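You operate a simulated robot arm through the tools that you are given. There is no shell and no other tool.

You run a simulated robot arm. Do the job below in one go: nothing can be reset, and whatever is moved stays where it is left.

JOB
Run the snarled wire back, then wind it on again at Slow.
Fine: dial to Slow before either run; back onto the green spool first; switch the teal board off at the end; the guard stays shut.
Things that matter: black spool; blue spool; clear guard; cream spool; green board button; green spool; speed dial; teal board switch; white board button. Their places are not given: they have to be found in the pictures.

It is judged by the outcome, as a careful person would: the job done as asked, and still so three seconds after it is handed in. It fails if anything else is knocked over, pushed out of place, dropped, spilled or broken.

ROBOT AND FRAMES
A 6-joint arm with a two-finger gripper, fixed in place. Base frame: the origin is at the foot of the arm, x ahead of it, y to its left, z up. Readings come in m, degrees, newtons and seconds.
Its first joint turns from -166.0 to 166.0 degrees. Payload 2.54 kg.
The tool frame sits at the grasp point between the pads (the TCP): z along the fingers, y along the line on which they close. The tips reach 0.03 m beyond it. Largest opening 0.116 m; the body of the gripper starts 0.095 m behind the TCP.
Orientation is that of the tool frame in the base frame, as a unit quaternion [x, y, z, w]. With the fingers straight down and closing along the base's y, the tool's x points along the base's -x, its y along +y and its z along -z.

CONTROLS
- The arm moves only by the tool play_rows. Its argument "moves" is a list of rows, each a list of 3 entries, a list of its own where there are three numbers: the turn, a rotation vector about the tool's x, y, z in degrees, then the shift along the tool's x, y, z in m, then the closure, from 0 (fully open) to 1 (shut). In form: [[[ax, ay, az], [x, y, z], gripper], ...]. A call has 1 to 20 rows; each row shifts and turns the commanded pose from where the row before left it, along the tool's axes as they then stand. Rows are played at 5 a second. More than 0.05 m and 8.6 degrees between two rows, or a gripper value outside its range, and nothing of the call is played. Where a pose cannot be reached the arm comes as near as it can. A force on the tool above 40 N (or 10 N above the force at the start of the call, whichever is more), or a blocked arm, ends the call early, and 0.2 s more pass. The fingers move at their own pace (about 0.072 m/s each) and stop on an object; they squeeze with about 45 N. The grip force told is the motor's: it shows also when the fingers shut on nothing. Time passes only in rows, and 0.2 s behind the last, so rows that do not move let the fingers close. It gives the time, the measured TCP pose, the force on the tool (base axes), the opening and the grip force at its end, in the units of the frame above (readings bear some noise), with the torque about the TCP (base axes, N m) and any sound that the robot's microphone picked up.
- Cameras (640 x 400 px; columns grow to the right, rows downward): "scene" is fixed at [0.2192, -0.4991, 1.6169]; the picture's right is [0.73, -0.68, 0.00], its down [-0.32, -0.34, -0.88] and it looks along [0.60, 0.65, -0.47] (base axes); focal length 348 px, centre (320, 200). "wrist" rides on the gripper at [0.069, -0.015, -0.122] in the tool frame; the picture's right is [0.22, 0.98, 0.00], its down [-0.83, 0.18, -0.53] and it looks along [-0.52, 0.12, 0.85] (tool axes); focal length 251 px, centre (320, 200).
- camera(camera): a new picture of that camera. It takes no simulated time.
- locate(camera, pixels): for up to 12 pixels [column, row] of the newest picture of that camera ("zoom" is the newest enlarged one), the place [x, y, z] in the base frame of the surface seen there, good to about 0.002 m. It takes no simulated time.
- enlarge(camera, box): a new picture of the part [left, top, right, bottom] of that camera's present view, enlarged. It takes no simulated time.
- close_job(): hands the job in; it is judged then, once.

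Unless the task says otherwise, let go and move clear before handing in.

The tools are called after "Emit:" as a command line: name --argument value ..., lists and objects as JSON in quotes. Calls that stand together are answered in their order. play_rows: Moves the arm, as the interface text tells. Its arguments: {"type":"object","properties":{"moves":{"type":"array","items":{"type":"array"}}},"required":["moves"]} The other tools are called the same way: camera (camera) takes a picture; locate (camera, pixels) gives the place of the surface under pixels of a picture; enlarge (camera, box) takes an enlarged picture of a part of a camera's view; close_job () hands the job in.

At the start:

```text
time_s: 0.0
ee_pos: [0.4356, 0.0836, 1.1875]
tcp_rot: [0.0, 1.0, 0.0, 0.001]
force: [-0.5, -0.3, 0.0]
ft_torque: [0.02, -0.02, -0.01]
gripper_width: 0.1158
grasp_force: 0.1
```

scene: 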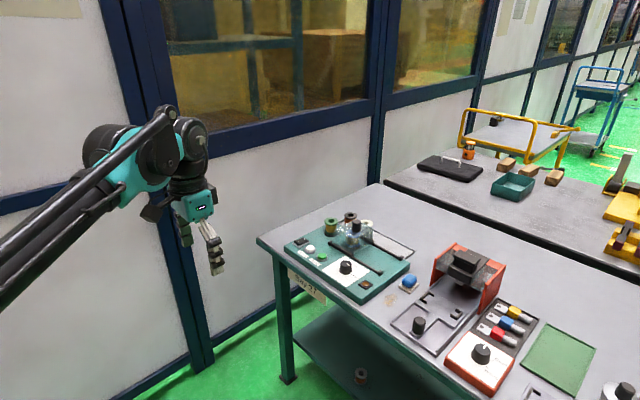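
wrist: 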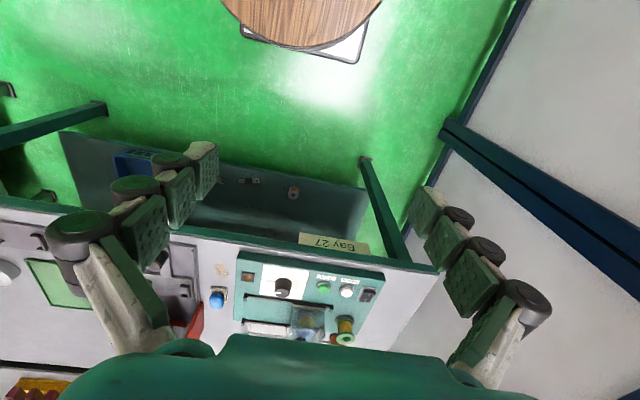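

The scene picture shows a teal board on the bench around (350,265), with spools, a guard, buttons and a dial. I'll enlarge it to make out the parts.

Emit:
enlarge --camera "scene" --box '[270, 200, 430, 300]'

Emit:
enlarge --camera "wrist" --box '[200, 220, 440, 370]'

```text
4.00 times, centred on (350, 250) of scene
```

zoom: 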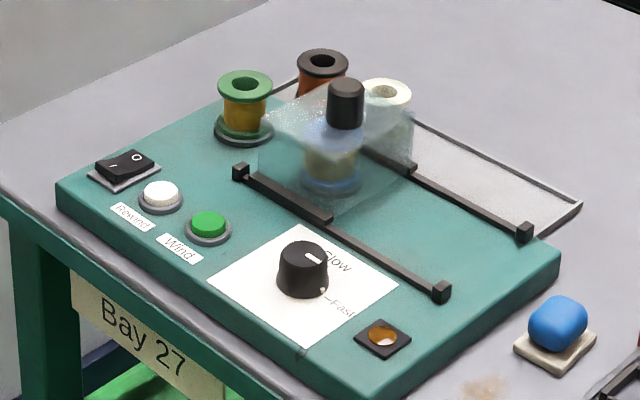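

```text
2.67 times, centred on (320, 295) of wrist
```

zoom: 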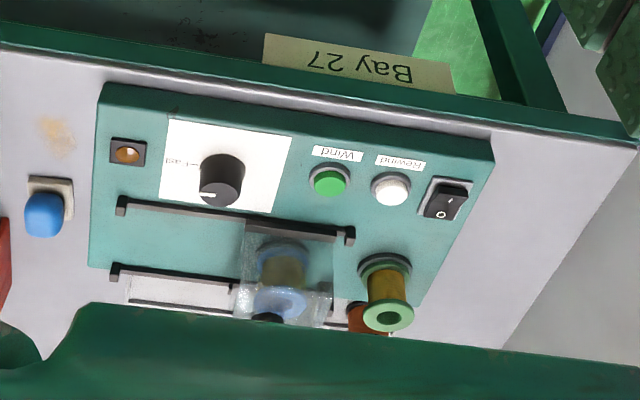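

The zoom shows Rewind (white, 160,195), Wind (green, 208,228), a rocker switch (122,167), the dial (303,268) and the guard over the blue spool. I'll look closer and locate these.

Emit:
enlarge --camera "scene" --box '[325, 250, 389, 290]'

Emit:
locate --camera "zoom" --pixels '[[320, 200]]'

Emit:
enlarge --camera "scene" --box '[282, 220, 346, 260]'

Emit:
enlarge --camera "scene" --box '[320, 205, 384, 245]'

```text
10.00 times, centred on (357, 270) of scene
```

zoom: 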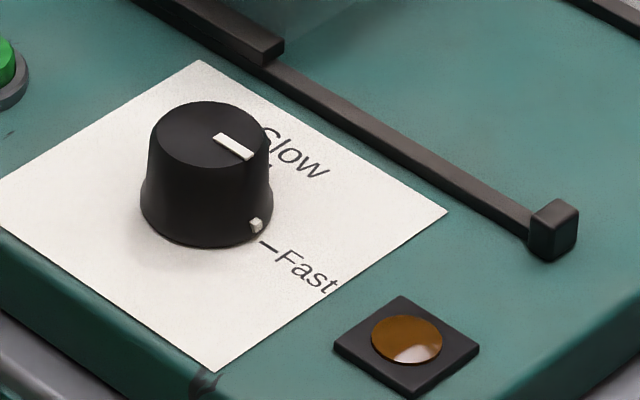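

```text
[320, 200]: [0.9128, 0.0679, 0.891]
```

```text
10.00 times, centred on (314, 240) of scene
```

zoom: 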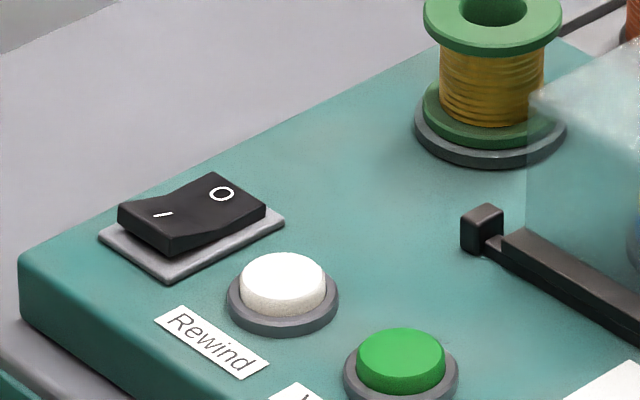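

```text
10.00 times, centred on (352, 225) of scene
```

zoom: 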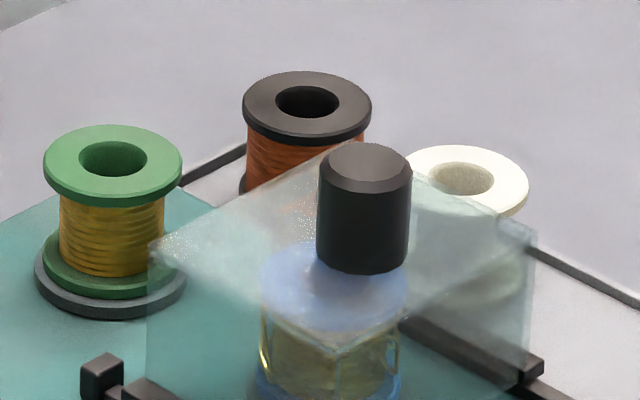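

The dial pointer seems to sit near Fast (pip at (257,225), tick at (270,245) in the first zoom), and the rocker shows "I" and "O". I'll locate all parts precisely.

Emit:
enlarge --camera "scene" --box '[282, 220, 346, 260]'

Emit:
locate --camera "zoom" --pixels '[[165, 214], [222, 194], [190, 220], [285, 275], [400, 350], [492, 12], [30, 270], [165, 280], [100, 240], [283, 222], [484, 215], [310, 180]]'

Emit:
enlarge --camera "scene" --box '[325, 250, 389, 290]'

Emit:
locate --camera "zoom" --pixels '[[212, 133], [222, 138], [250, 157], [257, 225], [262, 243], [280, 250], [268, 165], [300, 150], [447, 211], [200, 60], [217, 371], [407, 340]]'

Emit:
enlarge --camera "scene" --box '[320, 205, 384, 245]'

Emit:
locate --camera "zoom" --pixels '[[365, 165], [112, 140], [270, 90], [430, 170], [160, 255], [530, 235], [470, 240], [340, 390], [60, 170], [140, 130], [300, 75], [460, 150]]'

```text
10.00 times, centred on (314, 240) of scene
```

zoom: 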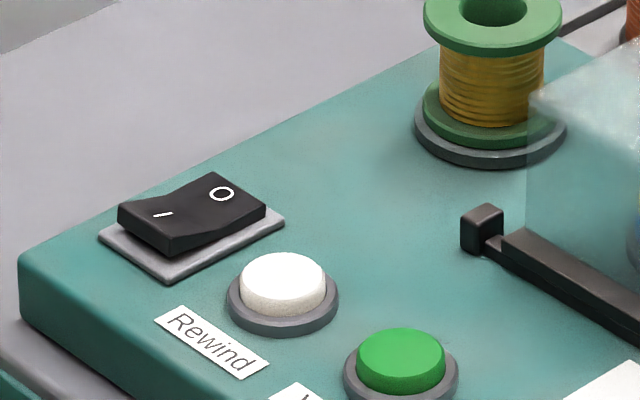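

```text
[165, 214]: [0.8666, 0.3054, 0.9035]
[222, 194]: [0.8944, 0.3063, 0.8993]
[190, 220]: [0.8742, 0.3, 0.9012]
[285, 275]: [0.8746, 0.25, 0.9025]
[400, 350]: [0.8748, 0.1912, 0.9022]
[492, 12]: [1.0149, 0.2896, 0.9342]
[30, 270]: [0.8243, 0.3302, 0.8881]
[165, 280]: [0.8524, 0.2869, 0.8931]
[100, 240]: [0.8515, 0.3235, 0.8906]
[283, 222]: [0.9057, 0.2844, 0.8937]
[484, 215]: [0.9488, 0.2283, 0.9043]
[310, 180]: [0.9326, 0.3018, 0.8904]
```

```text
10.00 times, centred on (357, 270) of scene
```

zoom: 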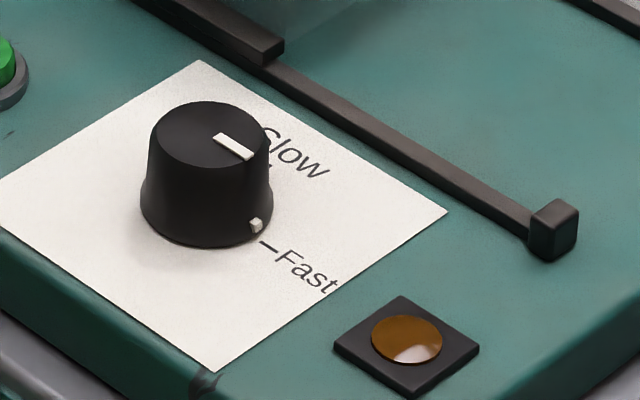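

```text
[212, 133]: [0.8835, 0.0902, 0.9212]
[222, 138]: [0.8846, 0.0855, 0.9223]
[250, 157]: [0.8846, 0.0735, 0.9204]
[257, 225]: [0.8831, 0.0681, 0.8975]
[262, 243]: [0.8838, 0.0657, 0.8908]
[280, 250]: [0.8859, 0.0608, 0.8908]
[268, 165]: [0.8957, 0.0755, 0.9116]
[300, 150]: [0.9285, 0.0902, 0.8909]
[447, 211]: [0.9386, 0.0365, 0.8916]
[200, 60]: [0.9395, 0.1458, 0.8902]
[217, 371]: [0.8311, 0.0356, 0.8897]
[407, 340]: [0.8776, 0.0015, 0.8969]
```

```text
10.00 times, centred on (352, 225) of scene
```

zoom: 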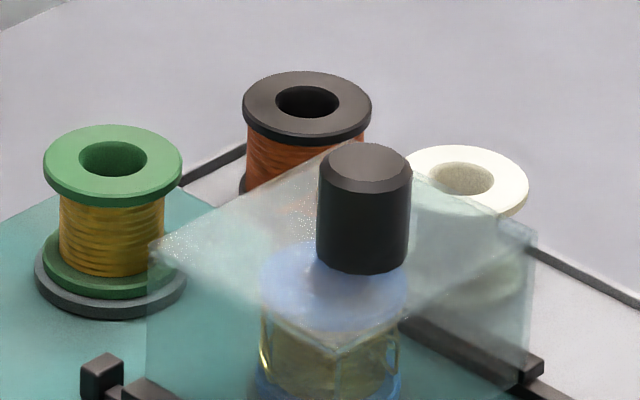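

```text
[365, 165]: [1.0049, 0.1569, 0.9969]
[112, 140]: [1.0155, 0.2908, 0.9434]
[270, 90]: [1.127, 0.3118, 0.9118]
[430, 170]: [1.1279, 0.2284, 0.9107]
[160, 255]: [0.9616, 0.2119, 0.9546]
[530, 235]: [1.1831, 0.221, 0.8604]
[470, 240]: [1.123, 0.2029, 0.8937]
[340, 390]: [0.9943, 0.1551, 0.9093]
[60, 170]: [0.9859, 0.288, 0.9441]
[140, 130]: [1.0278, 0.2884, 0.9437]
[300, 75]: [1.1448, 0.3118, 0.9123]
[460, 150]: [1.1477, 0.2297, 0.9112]
```

Board top is z≈0.890. Rewind is at (0.875,0.250), Wind at (0.875,0.191), the switch at (0.88,0.303), the dial at (0.8835,0.090) pointing at Fast (-y), with the "O" end of the rocker apparently down. I'll bring the wrist camera over the board for a check.

Emit:
play_rows --moves '[[[0, 0, 0], [-0.04, 0, 0], 0.5], [[0, 0, 0], [-0.04, 0, 0], 0.5], [[0, 0, 0], [-0.04, 0, 0], 0.5], [[0, 0, 0], [-0.04, 0, 0], 0.5], [[0, 0, 0], [-0.04, 0.01, 0], 0.5], [[0, 0, 0], [-0.04, 0.02, 0], 0.5], [[0, 0, 0], [-0.03, 0.02, 0], 0.5], [[0, 0, 0], [0, 0, 0], 0.5]]'

Emit:
camera --camera "wrist"

Emit:
camera --camera "scene"

```text
time_s: 1.8
ee_pos: [0.7077, 0.135, 1.1885]
tcp_rot: [0.001, 1.0, 0.001, 0.0]
force: [-0.5, -0.6, -0.2]
ft_torque: [0.01, -0.02, 0.01]
gripper_width: 0.0577
grasp_force: 0.1
```

```text
taken
```

wrist: 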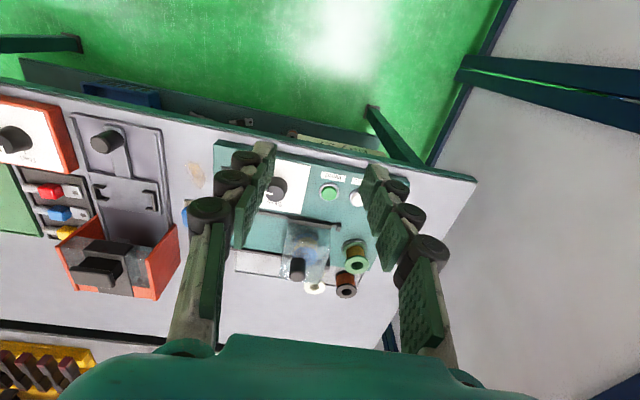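

```text
taken
```

scene: 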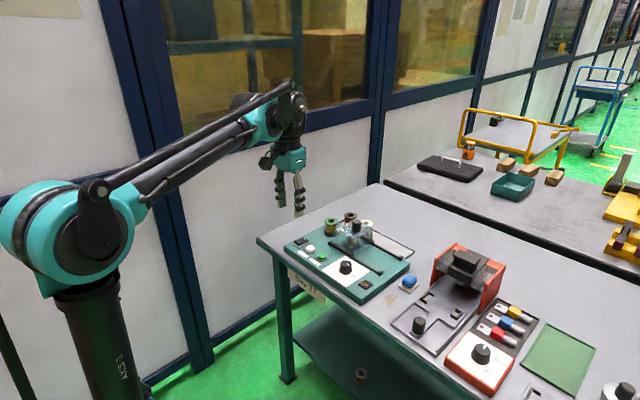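

The dial is at about (277,190) in the wrist view. I'll enlarge that area for the dial marks.

Emit:
enlarge --camera "wrist" --box '[240, 150, 368, 230]'

Emit:
enlarge --camera "wrist" --box '[270, 215, 398, 295]'

```text
5.00 times, centred on (304, 190) of wrist
```

zoom: 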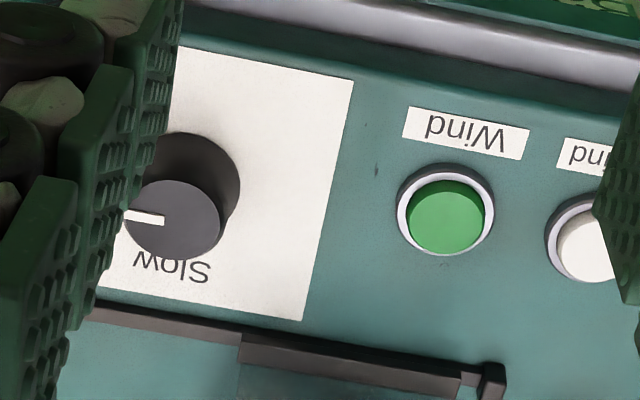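

```text
5.00 times, centred on (334, 255) of wrist
```

zoom: 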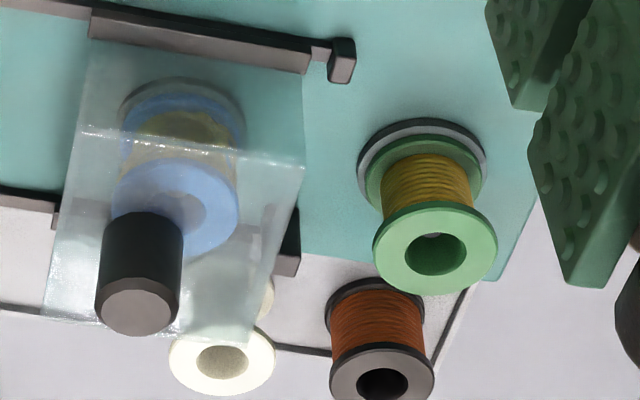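

The pointer aims at -y (Fast) and "Slow" is on the +x side of the dial, so it needs a 90° counter-clockwise turn seen from above. I'll hover over the dial and pre-rotate the gripper by 45°.

Emit:
play_rows --moves '[[[0, 0, 0], [-0.0354, -0.0089, 0.03], 0.5], [[0, 0, 0], [-0.0354, -0.0089, 0.03], 0.5], [[0, 0, 0], [-0.0354, -0.0089, 0.03], 0.5], [[0, 0, 0], [-0.0353, -0.0089, 0.03], 0.5], [[0, 0, 0], [-0.0353, -0.0089, 0.03], 0.5], [[0, 0, 7.5], [0, 0, 0], 0.5], [[0, 0, 7.5], [0, 0, 0], 0.5], [[0, 0, 7.5], [0, 0, 0], 0.5], [[0, 0, 7.5], [0, 0, 0], 0.5], [[0, 0, 7.5], [0, 0, 0], 0.5], [[0, 0, 7.5], [0, 0, 0], 0.5], [[0, 0, 0], [0, 0, 0], 0.5]]'

Emit:
camera --camera "wrist"

Emit:
enlarge --camera "scene" --box '[270, 180, 430, 300]'

```text
time_s: 4.4
ee_pos: [0.8822, 0.0903, 1.039]
tcp_rot: [0.384, 0.923, 0.001, -0.001]
force: [-0.5, 0.5, -0.7]
ft_torque: [-0.02, 0.02, -0.02]
gripper_width: 0.0577
grasp_force: 0.0
```

```text
taken
```

wrist: 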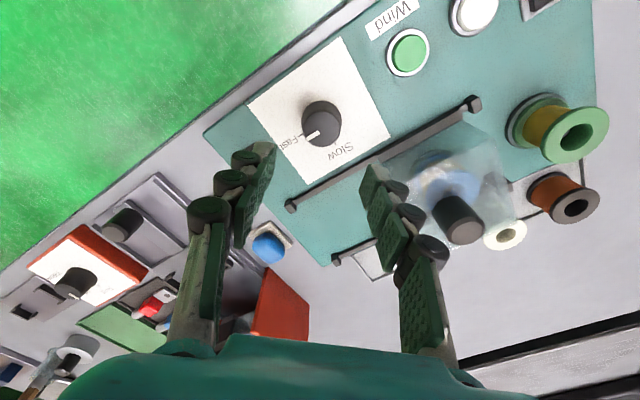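

```text
3.33 times, centred on (350, 240) of scene
```

zoom: 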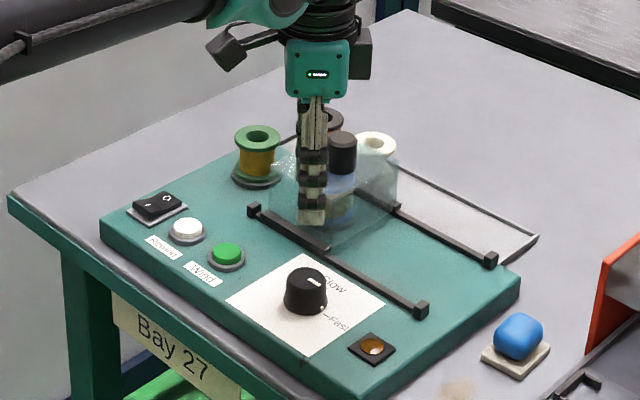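

The gripper hovers over the dial. I'll zoom into the wrist picture to check the ticks.

Emit:
enlarge --camera "wrist" --box '[260, 80, 388, 160]'

Emit:
locate --camera "zoom" --pixels '[[300, 210], [292, 282], [258, 260], [320, 330], [400, 340], [224, 268], [310, 180], [355, 200], [243, 200]]'

Emit:
enlarge --camera "wrist" --box '[440, 0, 568, 80]'

```text
5.00 times, centred on (324, 120) of wrist
```

zoom: 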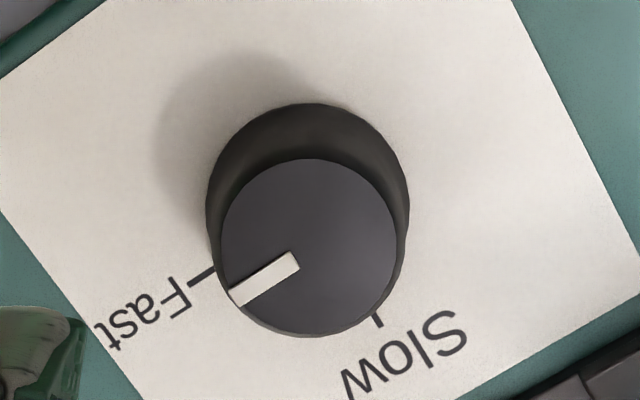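

```text
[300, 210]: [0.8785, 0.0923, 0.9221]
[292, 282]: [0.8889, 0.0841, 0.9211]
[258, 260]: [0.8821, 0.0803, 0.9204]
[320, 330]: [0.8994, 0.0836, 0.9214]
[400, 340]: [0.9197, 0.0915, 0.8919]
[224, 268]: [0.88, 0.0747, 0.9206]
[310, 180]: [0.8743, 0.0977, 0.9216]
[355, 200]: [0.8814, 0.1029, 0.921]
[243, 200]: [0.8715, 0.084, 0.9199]
```

```text
5.00 times, centred on (504, 40) of wrist
```

zoom: 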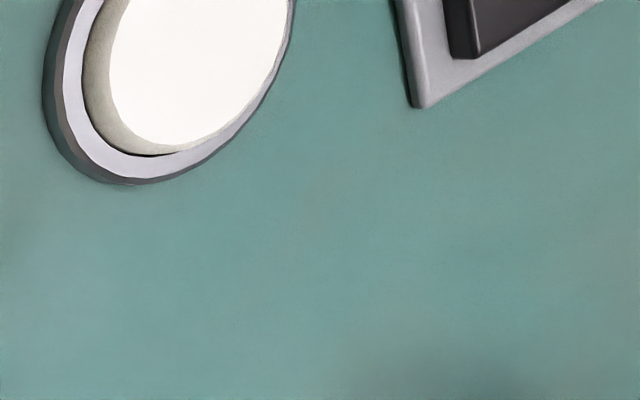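

The ticks show: Fast at (202,275), Slow at (377,320). I'll locate them and the dial's centre to get the exact turn.

Emit:
enlarge --camera "wrist" --box '[260, 80, 388, 160]'

Emit:
locate --camera "zoom" --pixels '[[380, 324], [376, 316], [192, 281], [210, 270], [310, 246], [236, 299], [295, 258], [310, 162], [310, 332], [226, 246], [394, 246]]'

```text
5.00 times, centred on (324, 120) of wrist
```

zoom: 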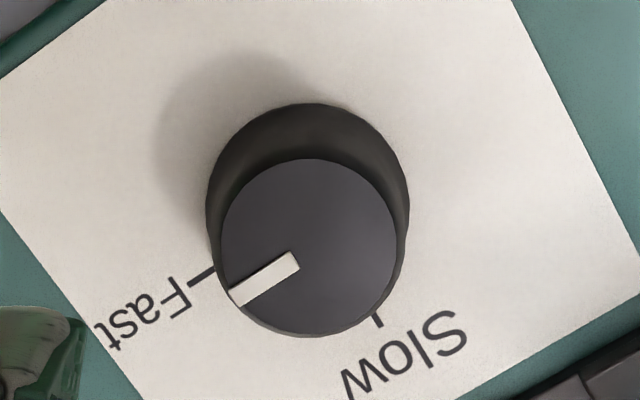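

```text
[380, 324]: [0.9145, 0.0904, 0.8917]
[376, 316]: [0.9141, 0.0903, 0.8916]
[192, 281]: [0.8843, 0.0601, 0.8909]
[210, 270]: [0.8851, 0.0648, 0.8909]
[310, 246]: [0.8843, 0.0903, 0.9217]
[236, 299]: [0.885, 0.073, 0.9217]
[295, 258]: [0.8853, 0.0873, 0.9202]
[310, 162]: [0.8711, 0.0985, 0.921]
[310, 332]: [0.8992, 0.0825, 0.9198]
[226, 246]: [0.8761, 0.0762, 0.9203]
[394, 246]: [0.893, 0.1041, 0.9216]
```

The dial centre is (0.8848,0.0903), with Fast due -y and Slow due +x: exactly 90°. I'll descend so the tips are about at z 0.904 and close on the dial.

Emit:
play_rows --moves '[[[0, 0, 0], [-0.0012, 0.0013, 0.02], 0.45], [[0, 0, 0], [0, 0, 0.025], 0.45], [[0, 0, 0], [0, 0, 0.025], 0.45], [[0, 0, 0], [0, 0, 0.02], 0.45], [[0, 0, 0], [0, 0, 0.0155], 0.45], [[0, 0, 0], [0, 0, 0], 0.45], [[0, 0, 0], [0, 0, 0], 0.8], [[0, 0, 0], [0, 0, 0], 0.8], [[0, 0, 0], [0, 0, 0], 0.8], [[0, 0, 0], [0, 0, 0], 0.8]]'

Emit:
camera --camera "wrist"

Emit:
enlarge --camera "scene" --box '[310, 220, 390, 300]'

```text
time_s: 6.6
ee_pos: [0.8845, 0.0906, 0.9336]
tcp_rot: [0.383, 0.924, 0.001, 0.0]
force: [7.5, 6.0, 2.3]
ft_torque: [0.21, -0.26, 0.02]
gripper_width: 0.0386
grasp_force: 45.1
```

```text
taken
```

wrist: 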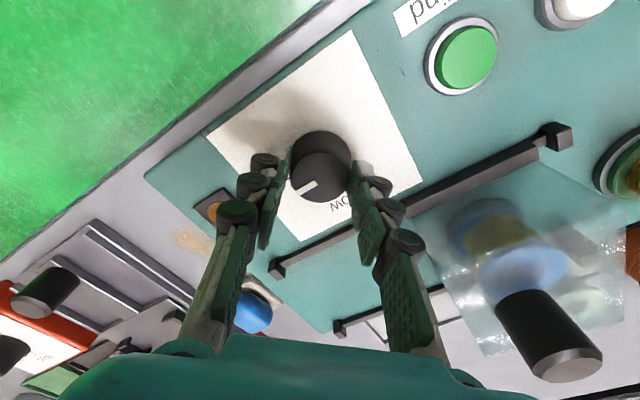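

```text
5.00 times, centred on (350, 260) of scene
```

zoom: 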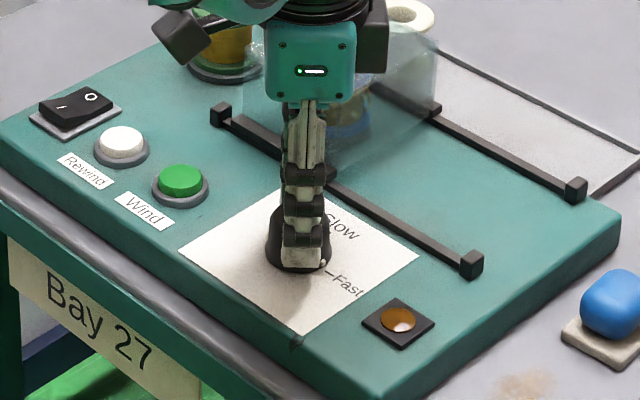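

The fingers hold the dial (0.0386 m, 45 N) with a small side load. I'll turn it 90° counter-clockwise (minus about tool z).

Emit:
play_rows --moves '[[[0, 0, -7.5], [0, 0, 0], 0.8], [[0, 0, -7.5], [0, 0, 0], 0.8], [[0, 0, -7.5], [0, 0, 0], 0.8], [[0, 0, -7.5], [0, 0, 0], 0.8], [[0, 0, -7.5], [0, 0, 0], 0.8], [[0, 0, -7.5], [0, 0, 0], 0.8], [[0, 0, -7.5], [0, 0, 0], 0.8], [[0, 0, -7.5], [0, 0, 0], 0.8], [[0, 0, -7.5], [0, 0, 0], 0.8], [[0, 0, -7.5], [0, 0, 0], 0.8], [[0, 0, -7.5], [0, 0, 0], 0.8], [[0, 0, -7.5], [0, 0, 0], 0.8], [[0, 0, 0], [0, 0, 0], 0.8], [[0, 0, 0], [0, 0, 0], 0.8]]'

Emit:
camera --camera "wrist"

Emit:
enlarge --camera "wrist" --box '[256, 110, 384, 210]'

```text
time_s: 9.6
ee_pos: [0.8852, 0.0891, 0.9326]
tcp_rot: [-0.384, 0.923, 0.001, 0.001]
force: [25.1, 6.4, 18.1]
ft_torque: [0.18, -0.84, -0.28]
gripper_width: 0.039
grasp_force: 44.9
```

```text
taken
```

wrist: 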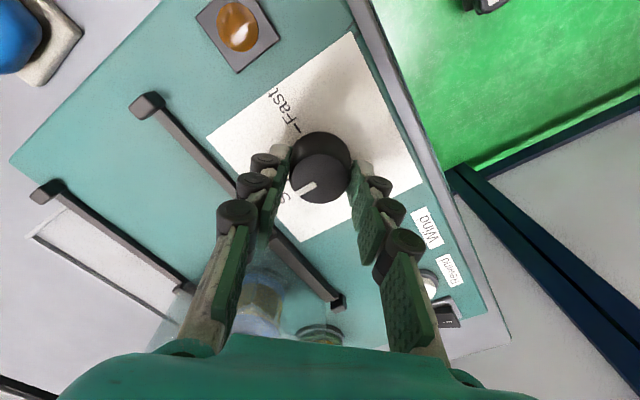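

```text
4.00 times, centred on (320, 160) of wrist
```

zoom: 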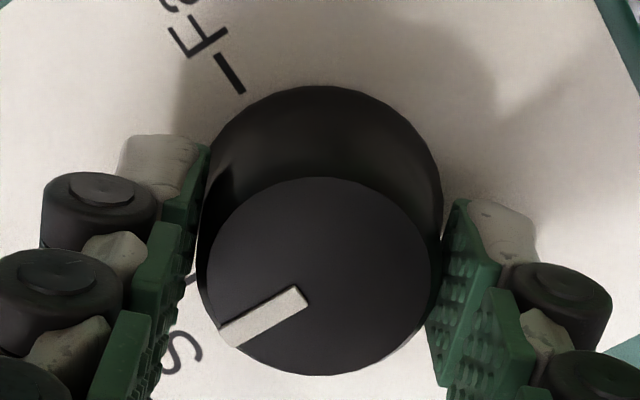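

The dial turned with the gripper; the pointer is at (263,315) in the zoom. I'll measure its direction before letting go.

Emit:
locate --camera "zoom" --pixels '[[230, 335], [300, 296], [320, 275], [190, 279], [230, 72], [320, 182], [320, 370], [212, 275], [428, 275]]'

```text
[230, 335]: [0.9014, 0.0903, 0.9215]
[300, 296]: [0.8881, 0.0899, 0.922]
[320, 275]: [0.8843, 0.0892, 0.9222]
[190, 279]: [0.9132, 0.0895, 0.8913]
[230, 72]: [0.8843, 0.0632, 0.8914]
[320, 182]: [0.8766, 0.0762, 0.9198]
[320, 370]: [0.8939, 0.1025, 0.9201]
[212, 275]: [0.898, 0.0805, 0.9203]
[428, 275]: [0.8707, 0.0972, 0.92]
```

The pointer now runs from (0.888,0.090) to (0.901,0.090), so it aims at the Slow tick. I'll release, lift and check.

Emit:
play_rows --moves '[[[0, 0, 0], [0, 0, 0], 0.6], [[0, 0, 0], [0, 0, 0], 0.5], [[0, 0, 0], [0, 0, 0], 0.45], [[0, 0, 0], [0, 0, -0.02], 0.45], [[0, 0, 0], [0, 0, -0.04], 0.45], [[0, 0, 0], [0, 0, -0.04], 0.45], [[0, 0, 0], [0, 0, 0], 0.45]]'

Emit:
camera --camera "wrist"

Emit:
enlarge --camera "wrist" --box '[256, 80, 384, 160]'

Emit:
locate --camera "zoom" --pixels '[[320, 200]]'

Emit:
enlarge --camera "scene" --box '[282, 220, 346, 260]'

```text
time_s: 11.2
ee_pos: [0.8862, 0.0888, 1.032]
tcp_rot: [-0.383, 0.924, 0.001, 0.0]
force: [-0.8, 0.7, -1.4]
ft_torque: [0.0, -0.01, -0.01]
gripper_width: 0.0642
grasp_force: 0.1
```

```text
taken
```

wrist: 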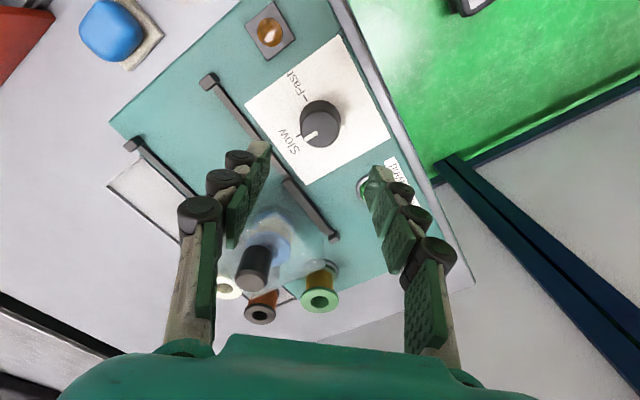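

```text
5.00 times, centred on (320, 120) of wrist
```

zoom: 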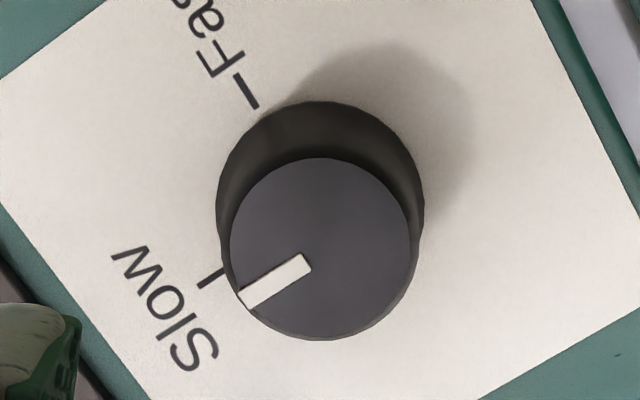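

```text
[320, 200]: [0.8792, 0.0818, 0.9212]
```

```text
10.00 times, centred on (314, 240) of scene
```

zoom: 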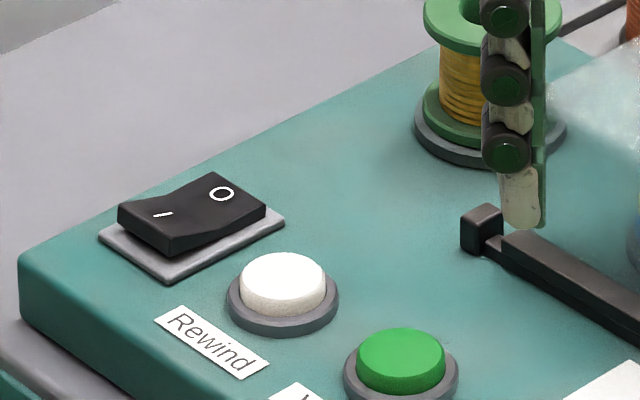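

The dial rests on Slow. The rocker's "I" end stands higher, i.e. it is off; I'll measure the rocker's shape to press it "I" down.

Emit:
locate --camera "zoom" --pixels '[[122, 209], [170, 236], [148, 215], [165, 214], [190, 212], [215, 178], [260, 206], [240, 195], [170, 200], [205, 222], [172, 245], [145, 236]]'

Emit:
enlarge --camera "scene" --box '[288, 232, 320, 252]'

```text
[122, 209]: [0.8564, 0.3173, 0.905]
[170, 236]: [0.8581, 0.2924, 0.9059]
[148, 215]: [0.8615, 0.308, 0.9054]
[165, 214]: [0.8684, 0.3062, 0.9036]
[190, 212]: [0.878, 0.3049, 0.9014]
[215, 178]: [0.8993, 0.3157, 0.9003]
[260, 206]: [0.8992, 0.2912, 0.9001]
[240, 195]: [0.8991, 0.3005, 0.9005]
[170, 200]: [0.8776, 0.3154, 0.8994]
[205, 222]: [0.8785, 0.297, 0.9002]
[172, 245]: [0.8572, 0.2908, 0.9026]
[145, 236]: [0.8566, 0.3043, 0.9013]
```

```text
16.00 times, centred on (304, 242) of scene
```

zoom: 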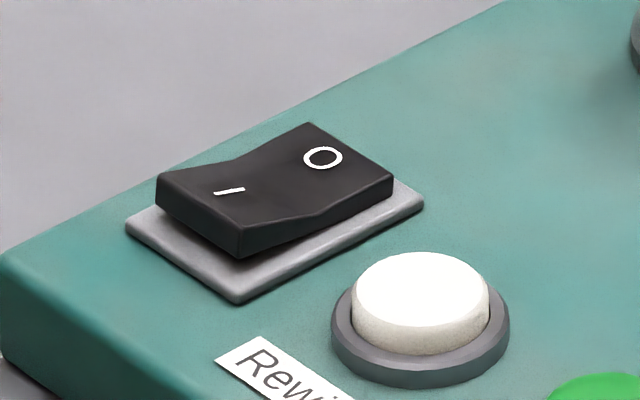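

The rocker spans x 0.856–0.900, y 0.291–0.318, with the "I" end up at z 0.905. I'll square the gripper, shut it and hover over the "I" end.

Emit:
play_rows --moves '[[[0, 0, 7.5], [0, 0, 0], 0.7], [[0, 0, 7.5], [0, 0, 0], 1], [[0, 0, 7.5], [0, 0, 0], 1], [[0, 0, 7.5], [0, 0, 0], 1], [[0, 0, 7.5], [0, 0, 0], 1], [[0, 0, 7.5], [0, 0, 0], 1], [[0, 0, 0], [0.0043, 0.0429, 0], 1], [[0, 0, 0], [0.0043, 0.0429, 0], 1], [[0, 0, 0], [0.0043, 0.0429, 0], 1], [[0, 0, 0], [0.0043, 0.0429, 0], 1], [[0, 0, 0], [0.0043, 0.0429, 0], 1], [[0, 0, 0], [0, 0, 0.03], 1], [[0, 0, 0], [0, 0, 0.03], 1], [[0, 0, 0], [0, 0, 0.02], 1], [[0, 0, 0], [0, 0, 0], 1]]'

Emit:
camera --camera "wrist"

Emit:
enlarge --camera "scene" --box '[270, 200, 350, 260]'

```text
time_s: 14.4
ee_pos: [0.8634, 0.3055, 0.9521]
tcp_rot: [0.0, 1.0, 0.001, 0.0]
force: [0.5, 0.4, -0.5]
ft_torque: [0.02, 0.03, -0.02]
gripper_width: 0.0002
grasp_force: 28.3
```

```text
taken
```

wrist: 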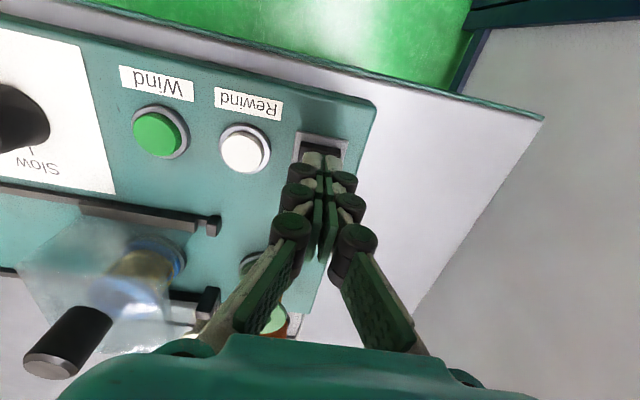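

```text
6.67 times, centred on (310, 230) of scene
```

zoom: 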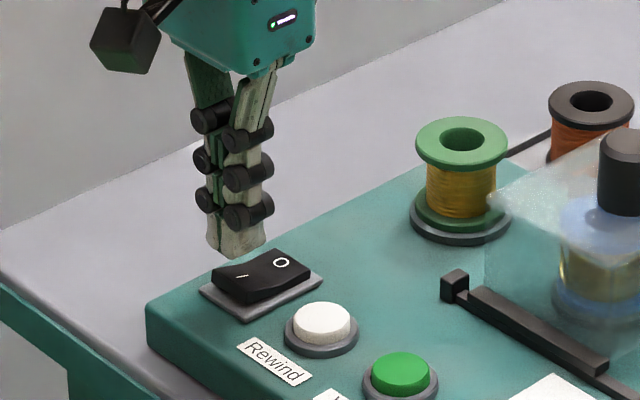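

The shut tips stand right above the "I" end at tip z ≈0.922. I'll press down gently.

Emit:
play_rows --moves '[[[0, 0, 0], [0, 0, 0.006], 1], [[0, 0, 0], [0, 0, 0.006], 1], [[0, 0, 0], [0, 0, 0.004], 1], [[0, 0, 0], [0, 0, 0.002], 1], [[0, 0, 0], [0, 0, 0.002], 1], [[0, 0, 0], [0, 0, 0.002], 1]]'

Emit:
enlarge --camera "scene" --box '[270, 200, 350, 260]'

```text
time_s: 15.8
ee_pos: [0.8634, 0.3047, 0.9304]
tcp_rot: [0.0, 1.0, 0.001, 0.0]
force: [-0.5, -0.4, 0.4]
ft_torque: [-0.03, 0.02, 0.0]
gripper_width: 0.0001
grasp_force: 28.5
```

```text
6.67 times, centred on (310, 230) of scene
```

zoom: 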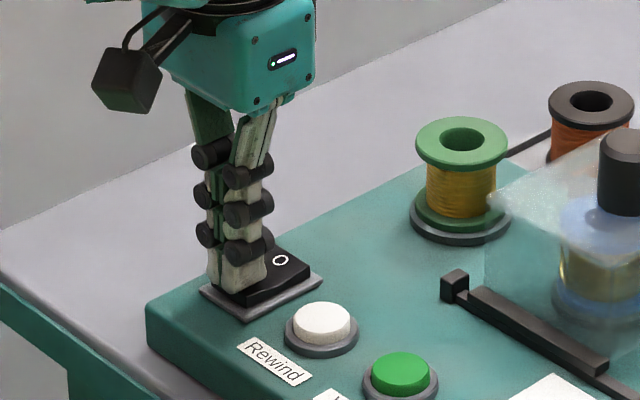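

The tips reached z ≈0.900 with little force and the rocker seems to have tipped. I'll lift and look at the switch and the lamp.

Emit:
play_rows --moves '[[[0, 0, 0], [0, 0, -0.02], 1], [[0, 0, 0], [0, 0, -0.03], 1], [[0, 0, 0], [0, 0, 0], 1]]'

Emit:
enlarge --camera "scene" --box '[288, 232, 320, 252]'

Emit:
enlarge --camera "scene" --box '[270, 200, 430, 300]'

```text
time_s: 16.6
ee_pos: [0.8632, 0.3043, 0.981]
tcp_rot: [0.0, 1.0, 0.001, 0.001]
force: [0.5, -0.3, 0.3]
ft_torque: [-0.02, -0.01, 0.0]
gripper_width: 0.0
grasp_force: 28.6
```

```text
16.00 times, centred on (304, 242) of scene
```

zoom: 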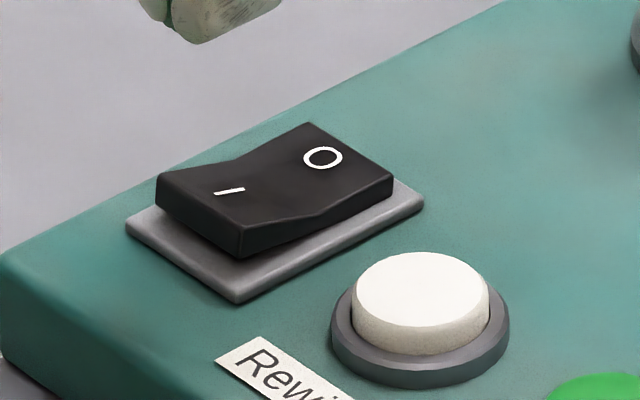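

```text
4.00 times, centred on (350, 250) of scene
```

zoom: 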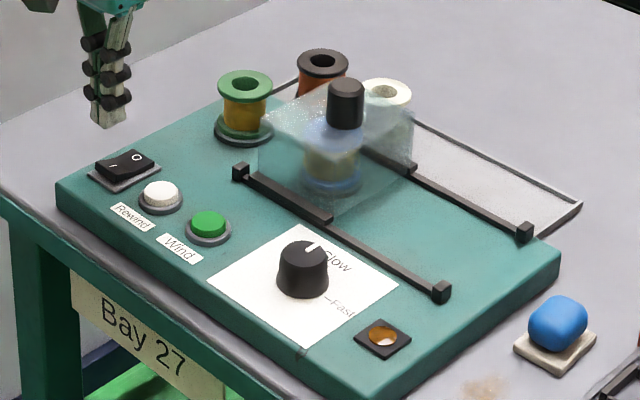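

The rocker sprang back to "O" and the lamp is still dark: the press was too shallow. I'll press again a few mm deeper.

Emit:
play_rows --moves '[[[0, 0, 0], [0, 0, 0.03], 1], [[0, 0, 0], [0, 0, 0.02], 1], [[0, 0, 0], [0, 0, 0.002], 1], [[0, 0, 0], [0, 0, 0.0015], 1], [[0, 0, 0], [0, 0, 0.001], 1], [[0, 0, 0], [0, 0, 0], 1]]'

Emit:
enlarge --camera "scene" --box '[288, 232, 320, 252]'

Emit:
enlarge --camera "scene" --box '[270, 200, 430, 300]'

```text
time_s: 17.7
ee_pos: [0.8638, 0.3037, 0.9301]
tcp_rot: [0.0, 1.0, 0.0, 0.002]
force: [-3.9, -2.8, 14.4]
ft_torque: [-0.09, -0.05, -0.04]
gripper_width: 0.0059
grasp_force: 28.6
stopped in row 5: the force on the tool passed its limit at 44 N (the readings are from after the stop); the commanded pose is now the measured one
```

```text
16.00 times, centred on (304, 242) of scene
```

zoom: 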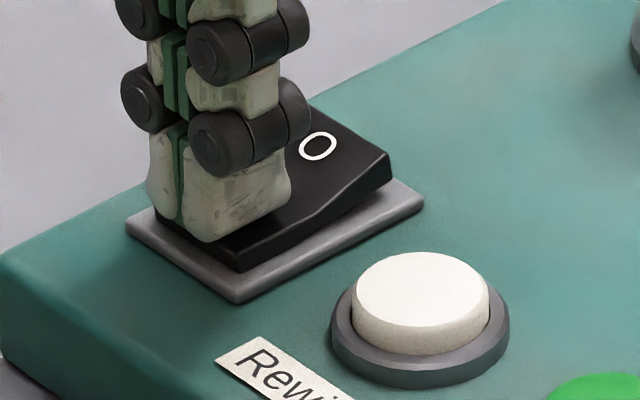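

```text
4.00 times, centred on (350, 250) of scene
```

zoom: 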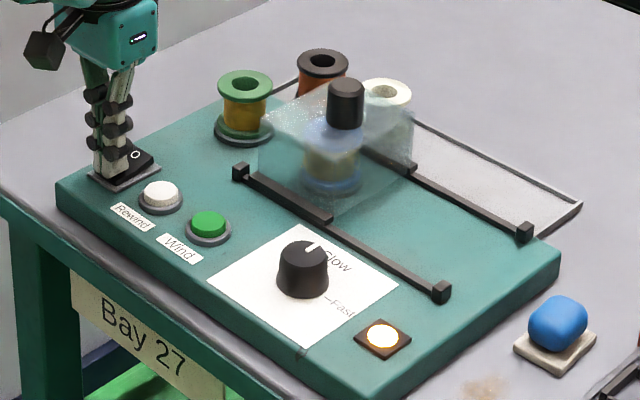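

The lamp at (382,336) is lit: the board is on. I'll lift, check the switch holds, and hover over the white Rewind button.

Emit:
play_rows --moves '[[[0, 0, 0], [0, 0, -0.02], 1], [[0, 0, 0], [0, 0, -0.03], 1], [[0, 0, 0], [-0.0055, -0.0268, 0], 1], [[0, 0, 0], [-0.0055, -0.0268, 0], 1], [[0, 0, 0], [0, 0, 0.02], 1], [[0, 0, 0], [0, 0, 0.012], 1], [[0, 0, 0], [0, 0, 0], 1]]'

Emit:
enlarge --camera "scene" --box '[270, 200, 430, 300]'

Emit:
enlarge --camera "scene" --box '[282, 220, 346, 260]'

Emit:
camera --camera "wrist"

```text
time_s: 19.3
ee_pos: [0.8735, 0.2498, 0.945]
tcp_rot: [0.0, 1.0, 0.001, 0.0]
force: [-0.6, -0.1, 0.5]
ft_torque: [0.03, 0.01, 0.0]
gripper_width: 0.0001
grasp_force: 28.6
```

```text
4.00 times, centred on (350, 250) of scene
```

zoom: 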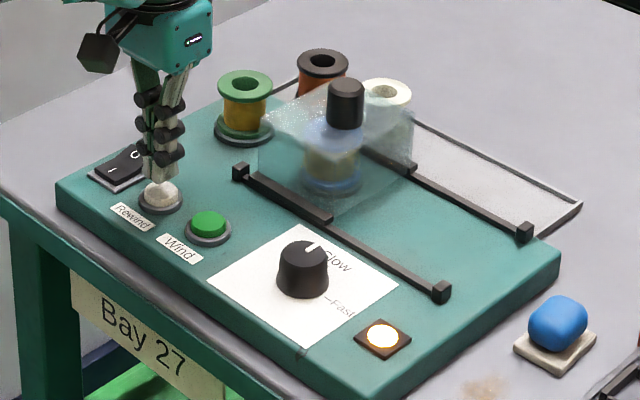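

```text
10.00 times, centred on (314, 240) of scene
```

zoom: 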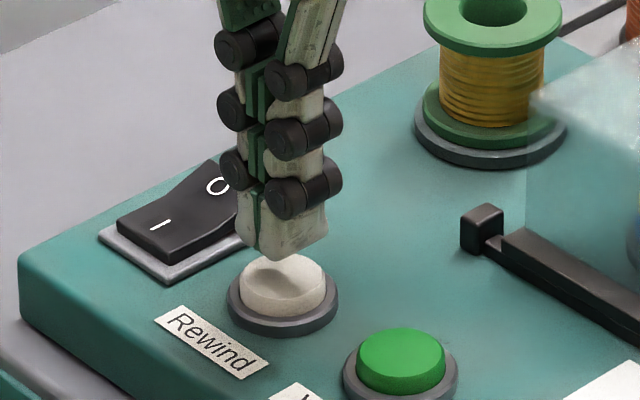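

```text
taken
```

wrist: 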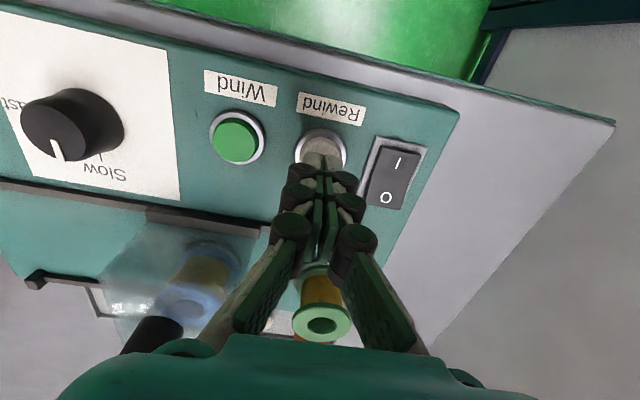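

The switch stays on ("I" down) and the tips are over the Rewind button. I'll take a picture of the spools for reference and press Rewind.

Emit:
enlarge --camera "scene" --box '[320, 210, 376, 250]'

Emit:
play_rows --moves '[[[0, 0, 0], [0, 0, 0.008], 1], [[0, 0, 0], [0, 0, 0.004], 1], [[0, 0, 0], [0, 0, 0.002], 1], [[0, 0, 0], [0, 0, 0.002], 1], [[0, 0, 0], [0, 0, 0.0015], 1]]'

Emit:
enlarge --camera "scene" --box '[320, 210, 376, 250]'

Emit:
enlarge --camera "scene" --box '[270, 200, 430, 300]'

```text
10.00 times, centred on (348, 230) of scene
```

zoom: 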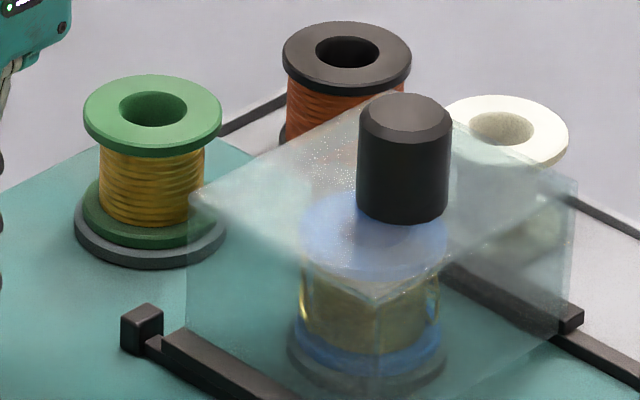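

```text
time_s: 20.5
ee_pos: [0.8747, 0.2508, 0.9292]
tcp_rot: [0.0, 1.0, 0.001, 0.0]
force: [-0.2, -1.2, 1.7]
ft_torque: [-0.05, 0.01, 0.0]
gripper_width: 0.0061
grasp_force: 29.0
```

```text
10.00 times, centred on (348, 230) of scene
```

zoom: 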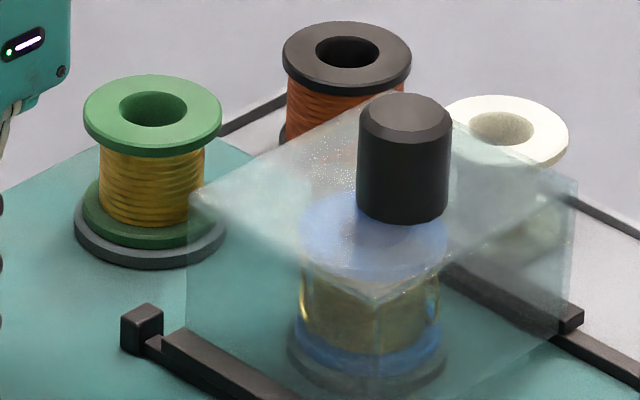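

```text
4.00 times, centred on (350, 250) of scene
```

zoom: 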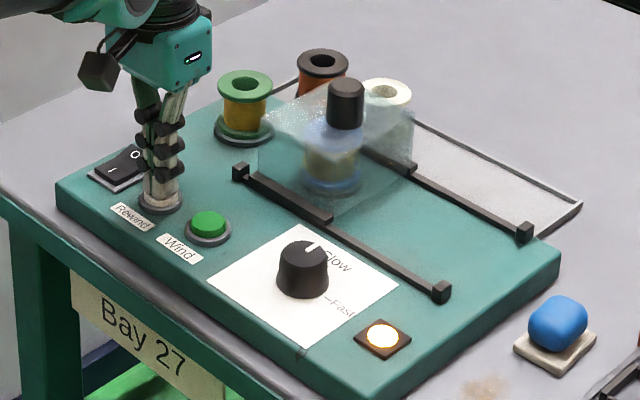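

The button is pressed about 3 mm, but the readings give no sound yet. I'll press 1 mm more and wait a moment to see whether the spools turn.

Emit:
play_rows --moves '[[[0, 0, 0], [0, 0, 0.001], 1], [[0, 0, 0], [0, 0, 0], 1]]'

Emit:
enlarge --camera "scene" --box '[320, 210, 376, 250]'

Emit:
enlarge --camera "scene" --box '[282, 220, 346, 260]'

```text
time_s: 21.1
ee_pos: [0.8748, 0.2482, 0.9268]
tcp_rot: [0.0, 1.0, 0.001, 0.001]
force: [-0.1, 0.8, 3.4]
ft_torque: [0.02, 0.01, -0.02]
gripper_width: 0.0062
grasp_force: 29.0
heard: click
```

```text
10.00 times, centred on (348, 230) of scene
```

zoom: 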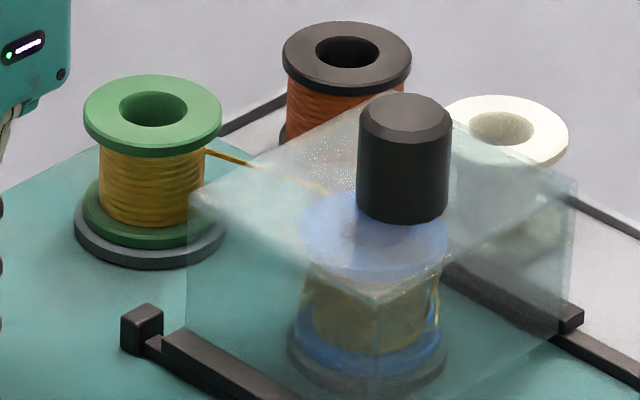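

```text
10.00 times, centred on (314, 240) of scene
```

zoom: 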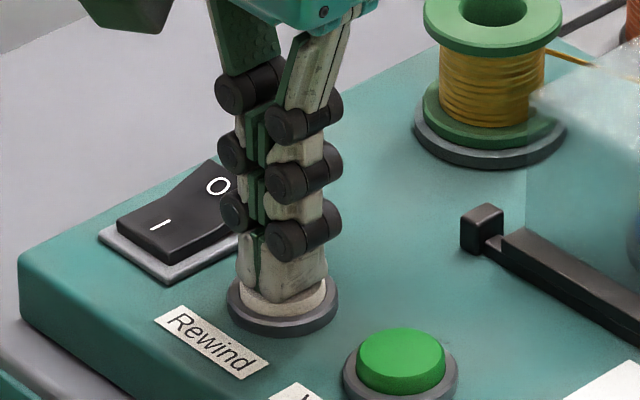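

A click was heard and the wire now runs from blue to green. I'll hold still and watch progress.

Emit:
play_rows --moves '[[[0, 0, 0], [0, 0, 0], 1], [[0, 0, 0], [0, 0, 0], 1], [[0, 0, 0], [0, 0, 0], 1], [[0, 0, 0], [0, 0, 0], 1]]'

Emit:
enlarge --camera "scene" --box '[320, 210, 376, 250]'

```text
time_s: 22.1
ee_pos: [0.8752, 0.2495, 0.9275]
tcp_rot: [0.0, 1.0, 0.001, 0.001]
force: [-0.5, -0.1, 2.4]
ft_torque: [-0.01, 0.04, 0.03]
gripper_width: 0.006
grasp_force: 28.6
```

```text
10.00 times, centred on (348, 230) of scene
```

zoom: 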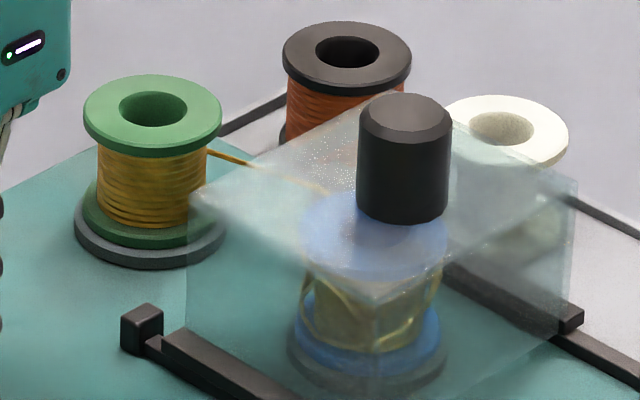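

The pack on blue shrinks while green grows. I'll keep waiting in short steps.

Emit:
play_rows --moves '[[[0, 0, 0], [0, 0, 0], 1], [[0, 0, 0], [0, 0, 0], 1], [[0, 0, 0], [0, 0, 0], 1], [[0, 0, 0], [0, 0, 0], 1], [[0, 0, 0], [0, 0, 0], 1], [[0, 0, 0], [0, 0, 0], 1], [[0, 0, 0], [0, 0, 0], 1], [[0, 0, 0], [0, 0, 0], 1], [[0, 0, 0], [0, 0, 0], 1]]'

Emit:
enlarge --camera "scene" --box '[320, 210, 376, 250]'

```text
time_s: 24.1
ee_pos: [0.8737, 0.25, 0.9271]
tcp_rot: [-0.001, 1.0, 0.001, 0.002]
force: [-0.6, 0.3, 2.4]
ft_torque: [0.0, -0.01, 0.02]
gripper_width: 0.0061
grasp_force: 29.1
```

```text
10.00 times, centred on (348, 230) of scene
```

zoom: 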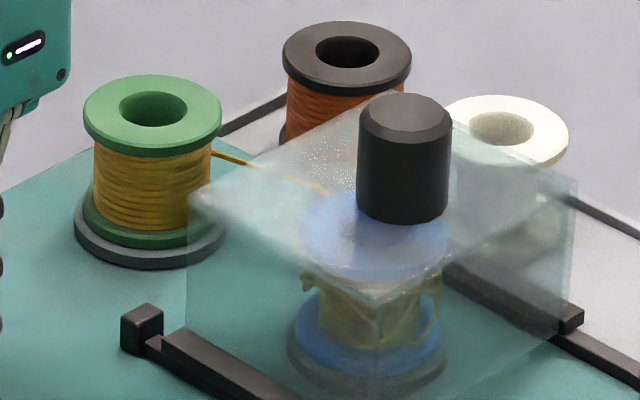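

Still running well: the blue pack is narrower at (380,310). I'll wait longer.

Emit:
play_rows --moves '[[[0, 0, 0], [0, 0, 0], 1], [[0, 0, 0], [0, 0, 0], 1], [[0, 0, 0], [0, 0, 0], 1], [[0, 0, 0], [0, 0, 0], 1], [[0, 0, 0], [0, 0, 0], 1], [[0, 0, 0], [0, 0, 0], 1], [[0, 0, 0], [0, 0, 0], 1], [[0, 0, 0], [0, 0, 0], 1], [[0, 0, 0], [0, 0, 0], 1], [[0, 0, 0], [0, 0, 0], 1], [[0, 0, 0], [0, 0, 0], 1], [[0, 0, 0], [0, 0, 0], 1], [[0, 0, 0], [0, 0, 0], 1], [[0, 0, 0], [0, 0, 0], 1]]'

Emit:
enlarge --camera "scene" --box '[320, 210, 376, 250]'

```text
time_s: 27.1
ee_pos: [0.8757, 0.2495, 0.9282]
tcp_rot: [0.0, 1.0, 0.001, 0.001]
force: [-0.3, 0.2, 2.7]
ft_torque: [-0.06, -0.01, 0.02]
gripper_width: 0.0059
grasp_force: 28.3
```

```text
10.00 times, centred on (348, 230) of scene
```

zoom: 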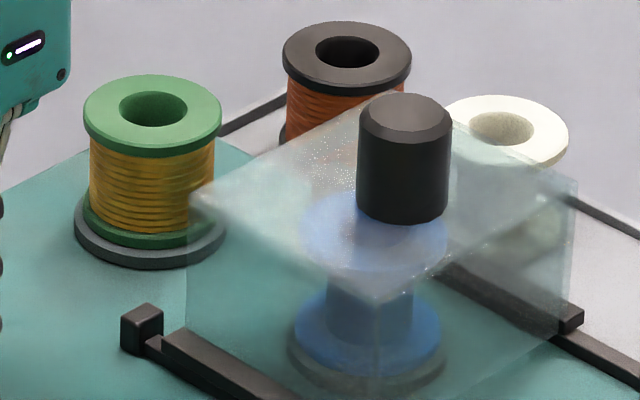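

The blue spool is bare and green is full; the run is done and the wire span has gone. I'll lift off the Rewind button and check everything before winding.

Emit:
play_rows --moves '[[[0, 0, 0], [0, 0, -0.01], 1], [[0, 0, 0], [0, 0, -0.03], 1], [[0, 0, 0], [0, 0, 0], 1], [[0, 0, 0], [0, 0, 0], 1]]'

Emit:
enlarge --camera "scene" --box '[270, 200, 430, 300]'

Emit:
camera --camera "wrist"

```text
time_s: 28.1
ee_pos: [0.8757, 0.2492, 0.9677]
tcp_rot: [0.001, 1.0, 0.001, 0.001]
force: [-1.3, 0.4, 0.9]
ft_torque: [-0.01, -0.04, -0.02]
gripper_width: 0.0001
grasp_force: 28.4
```

```text
4.00 times, centred on (350, 250) of scene
```

zoom: 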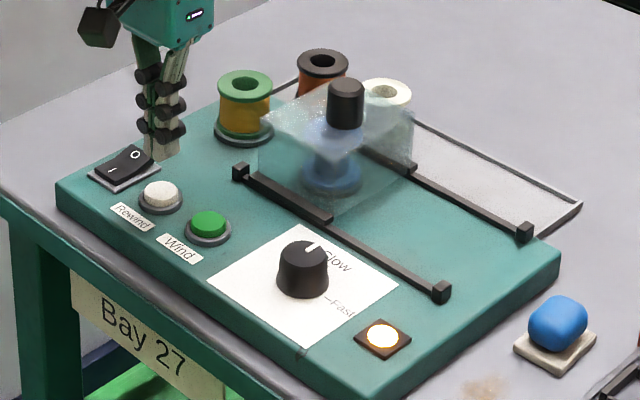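

```text
taken
```

wrist: 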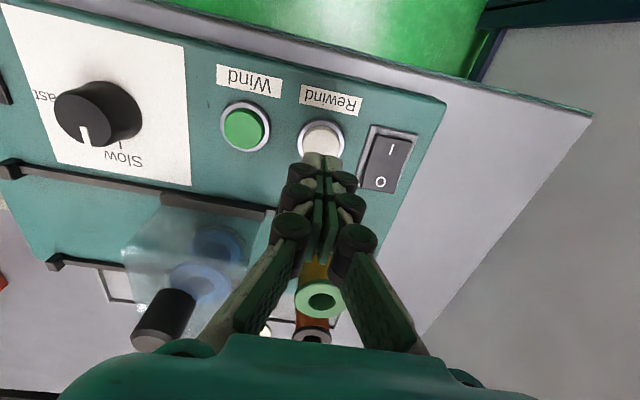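

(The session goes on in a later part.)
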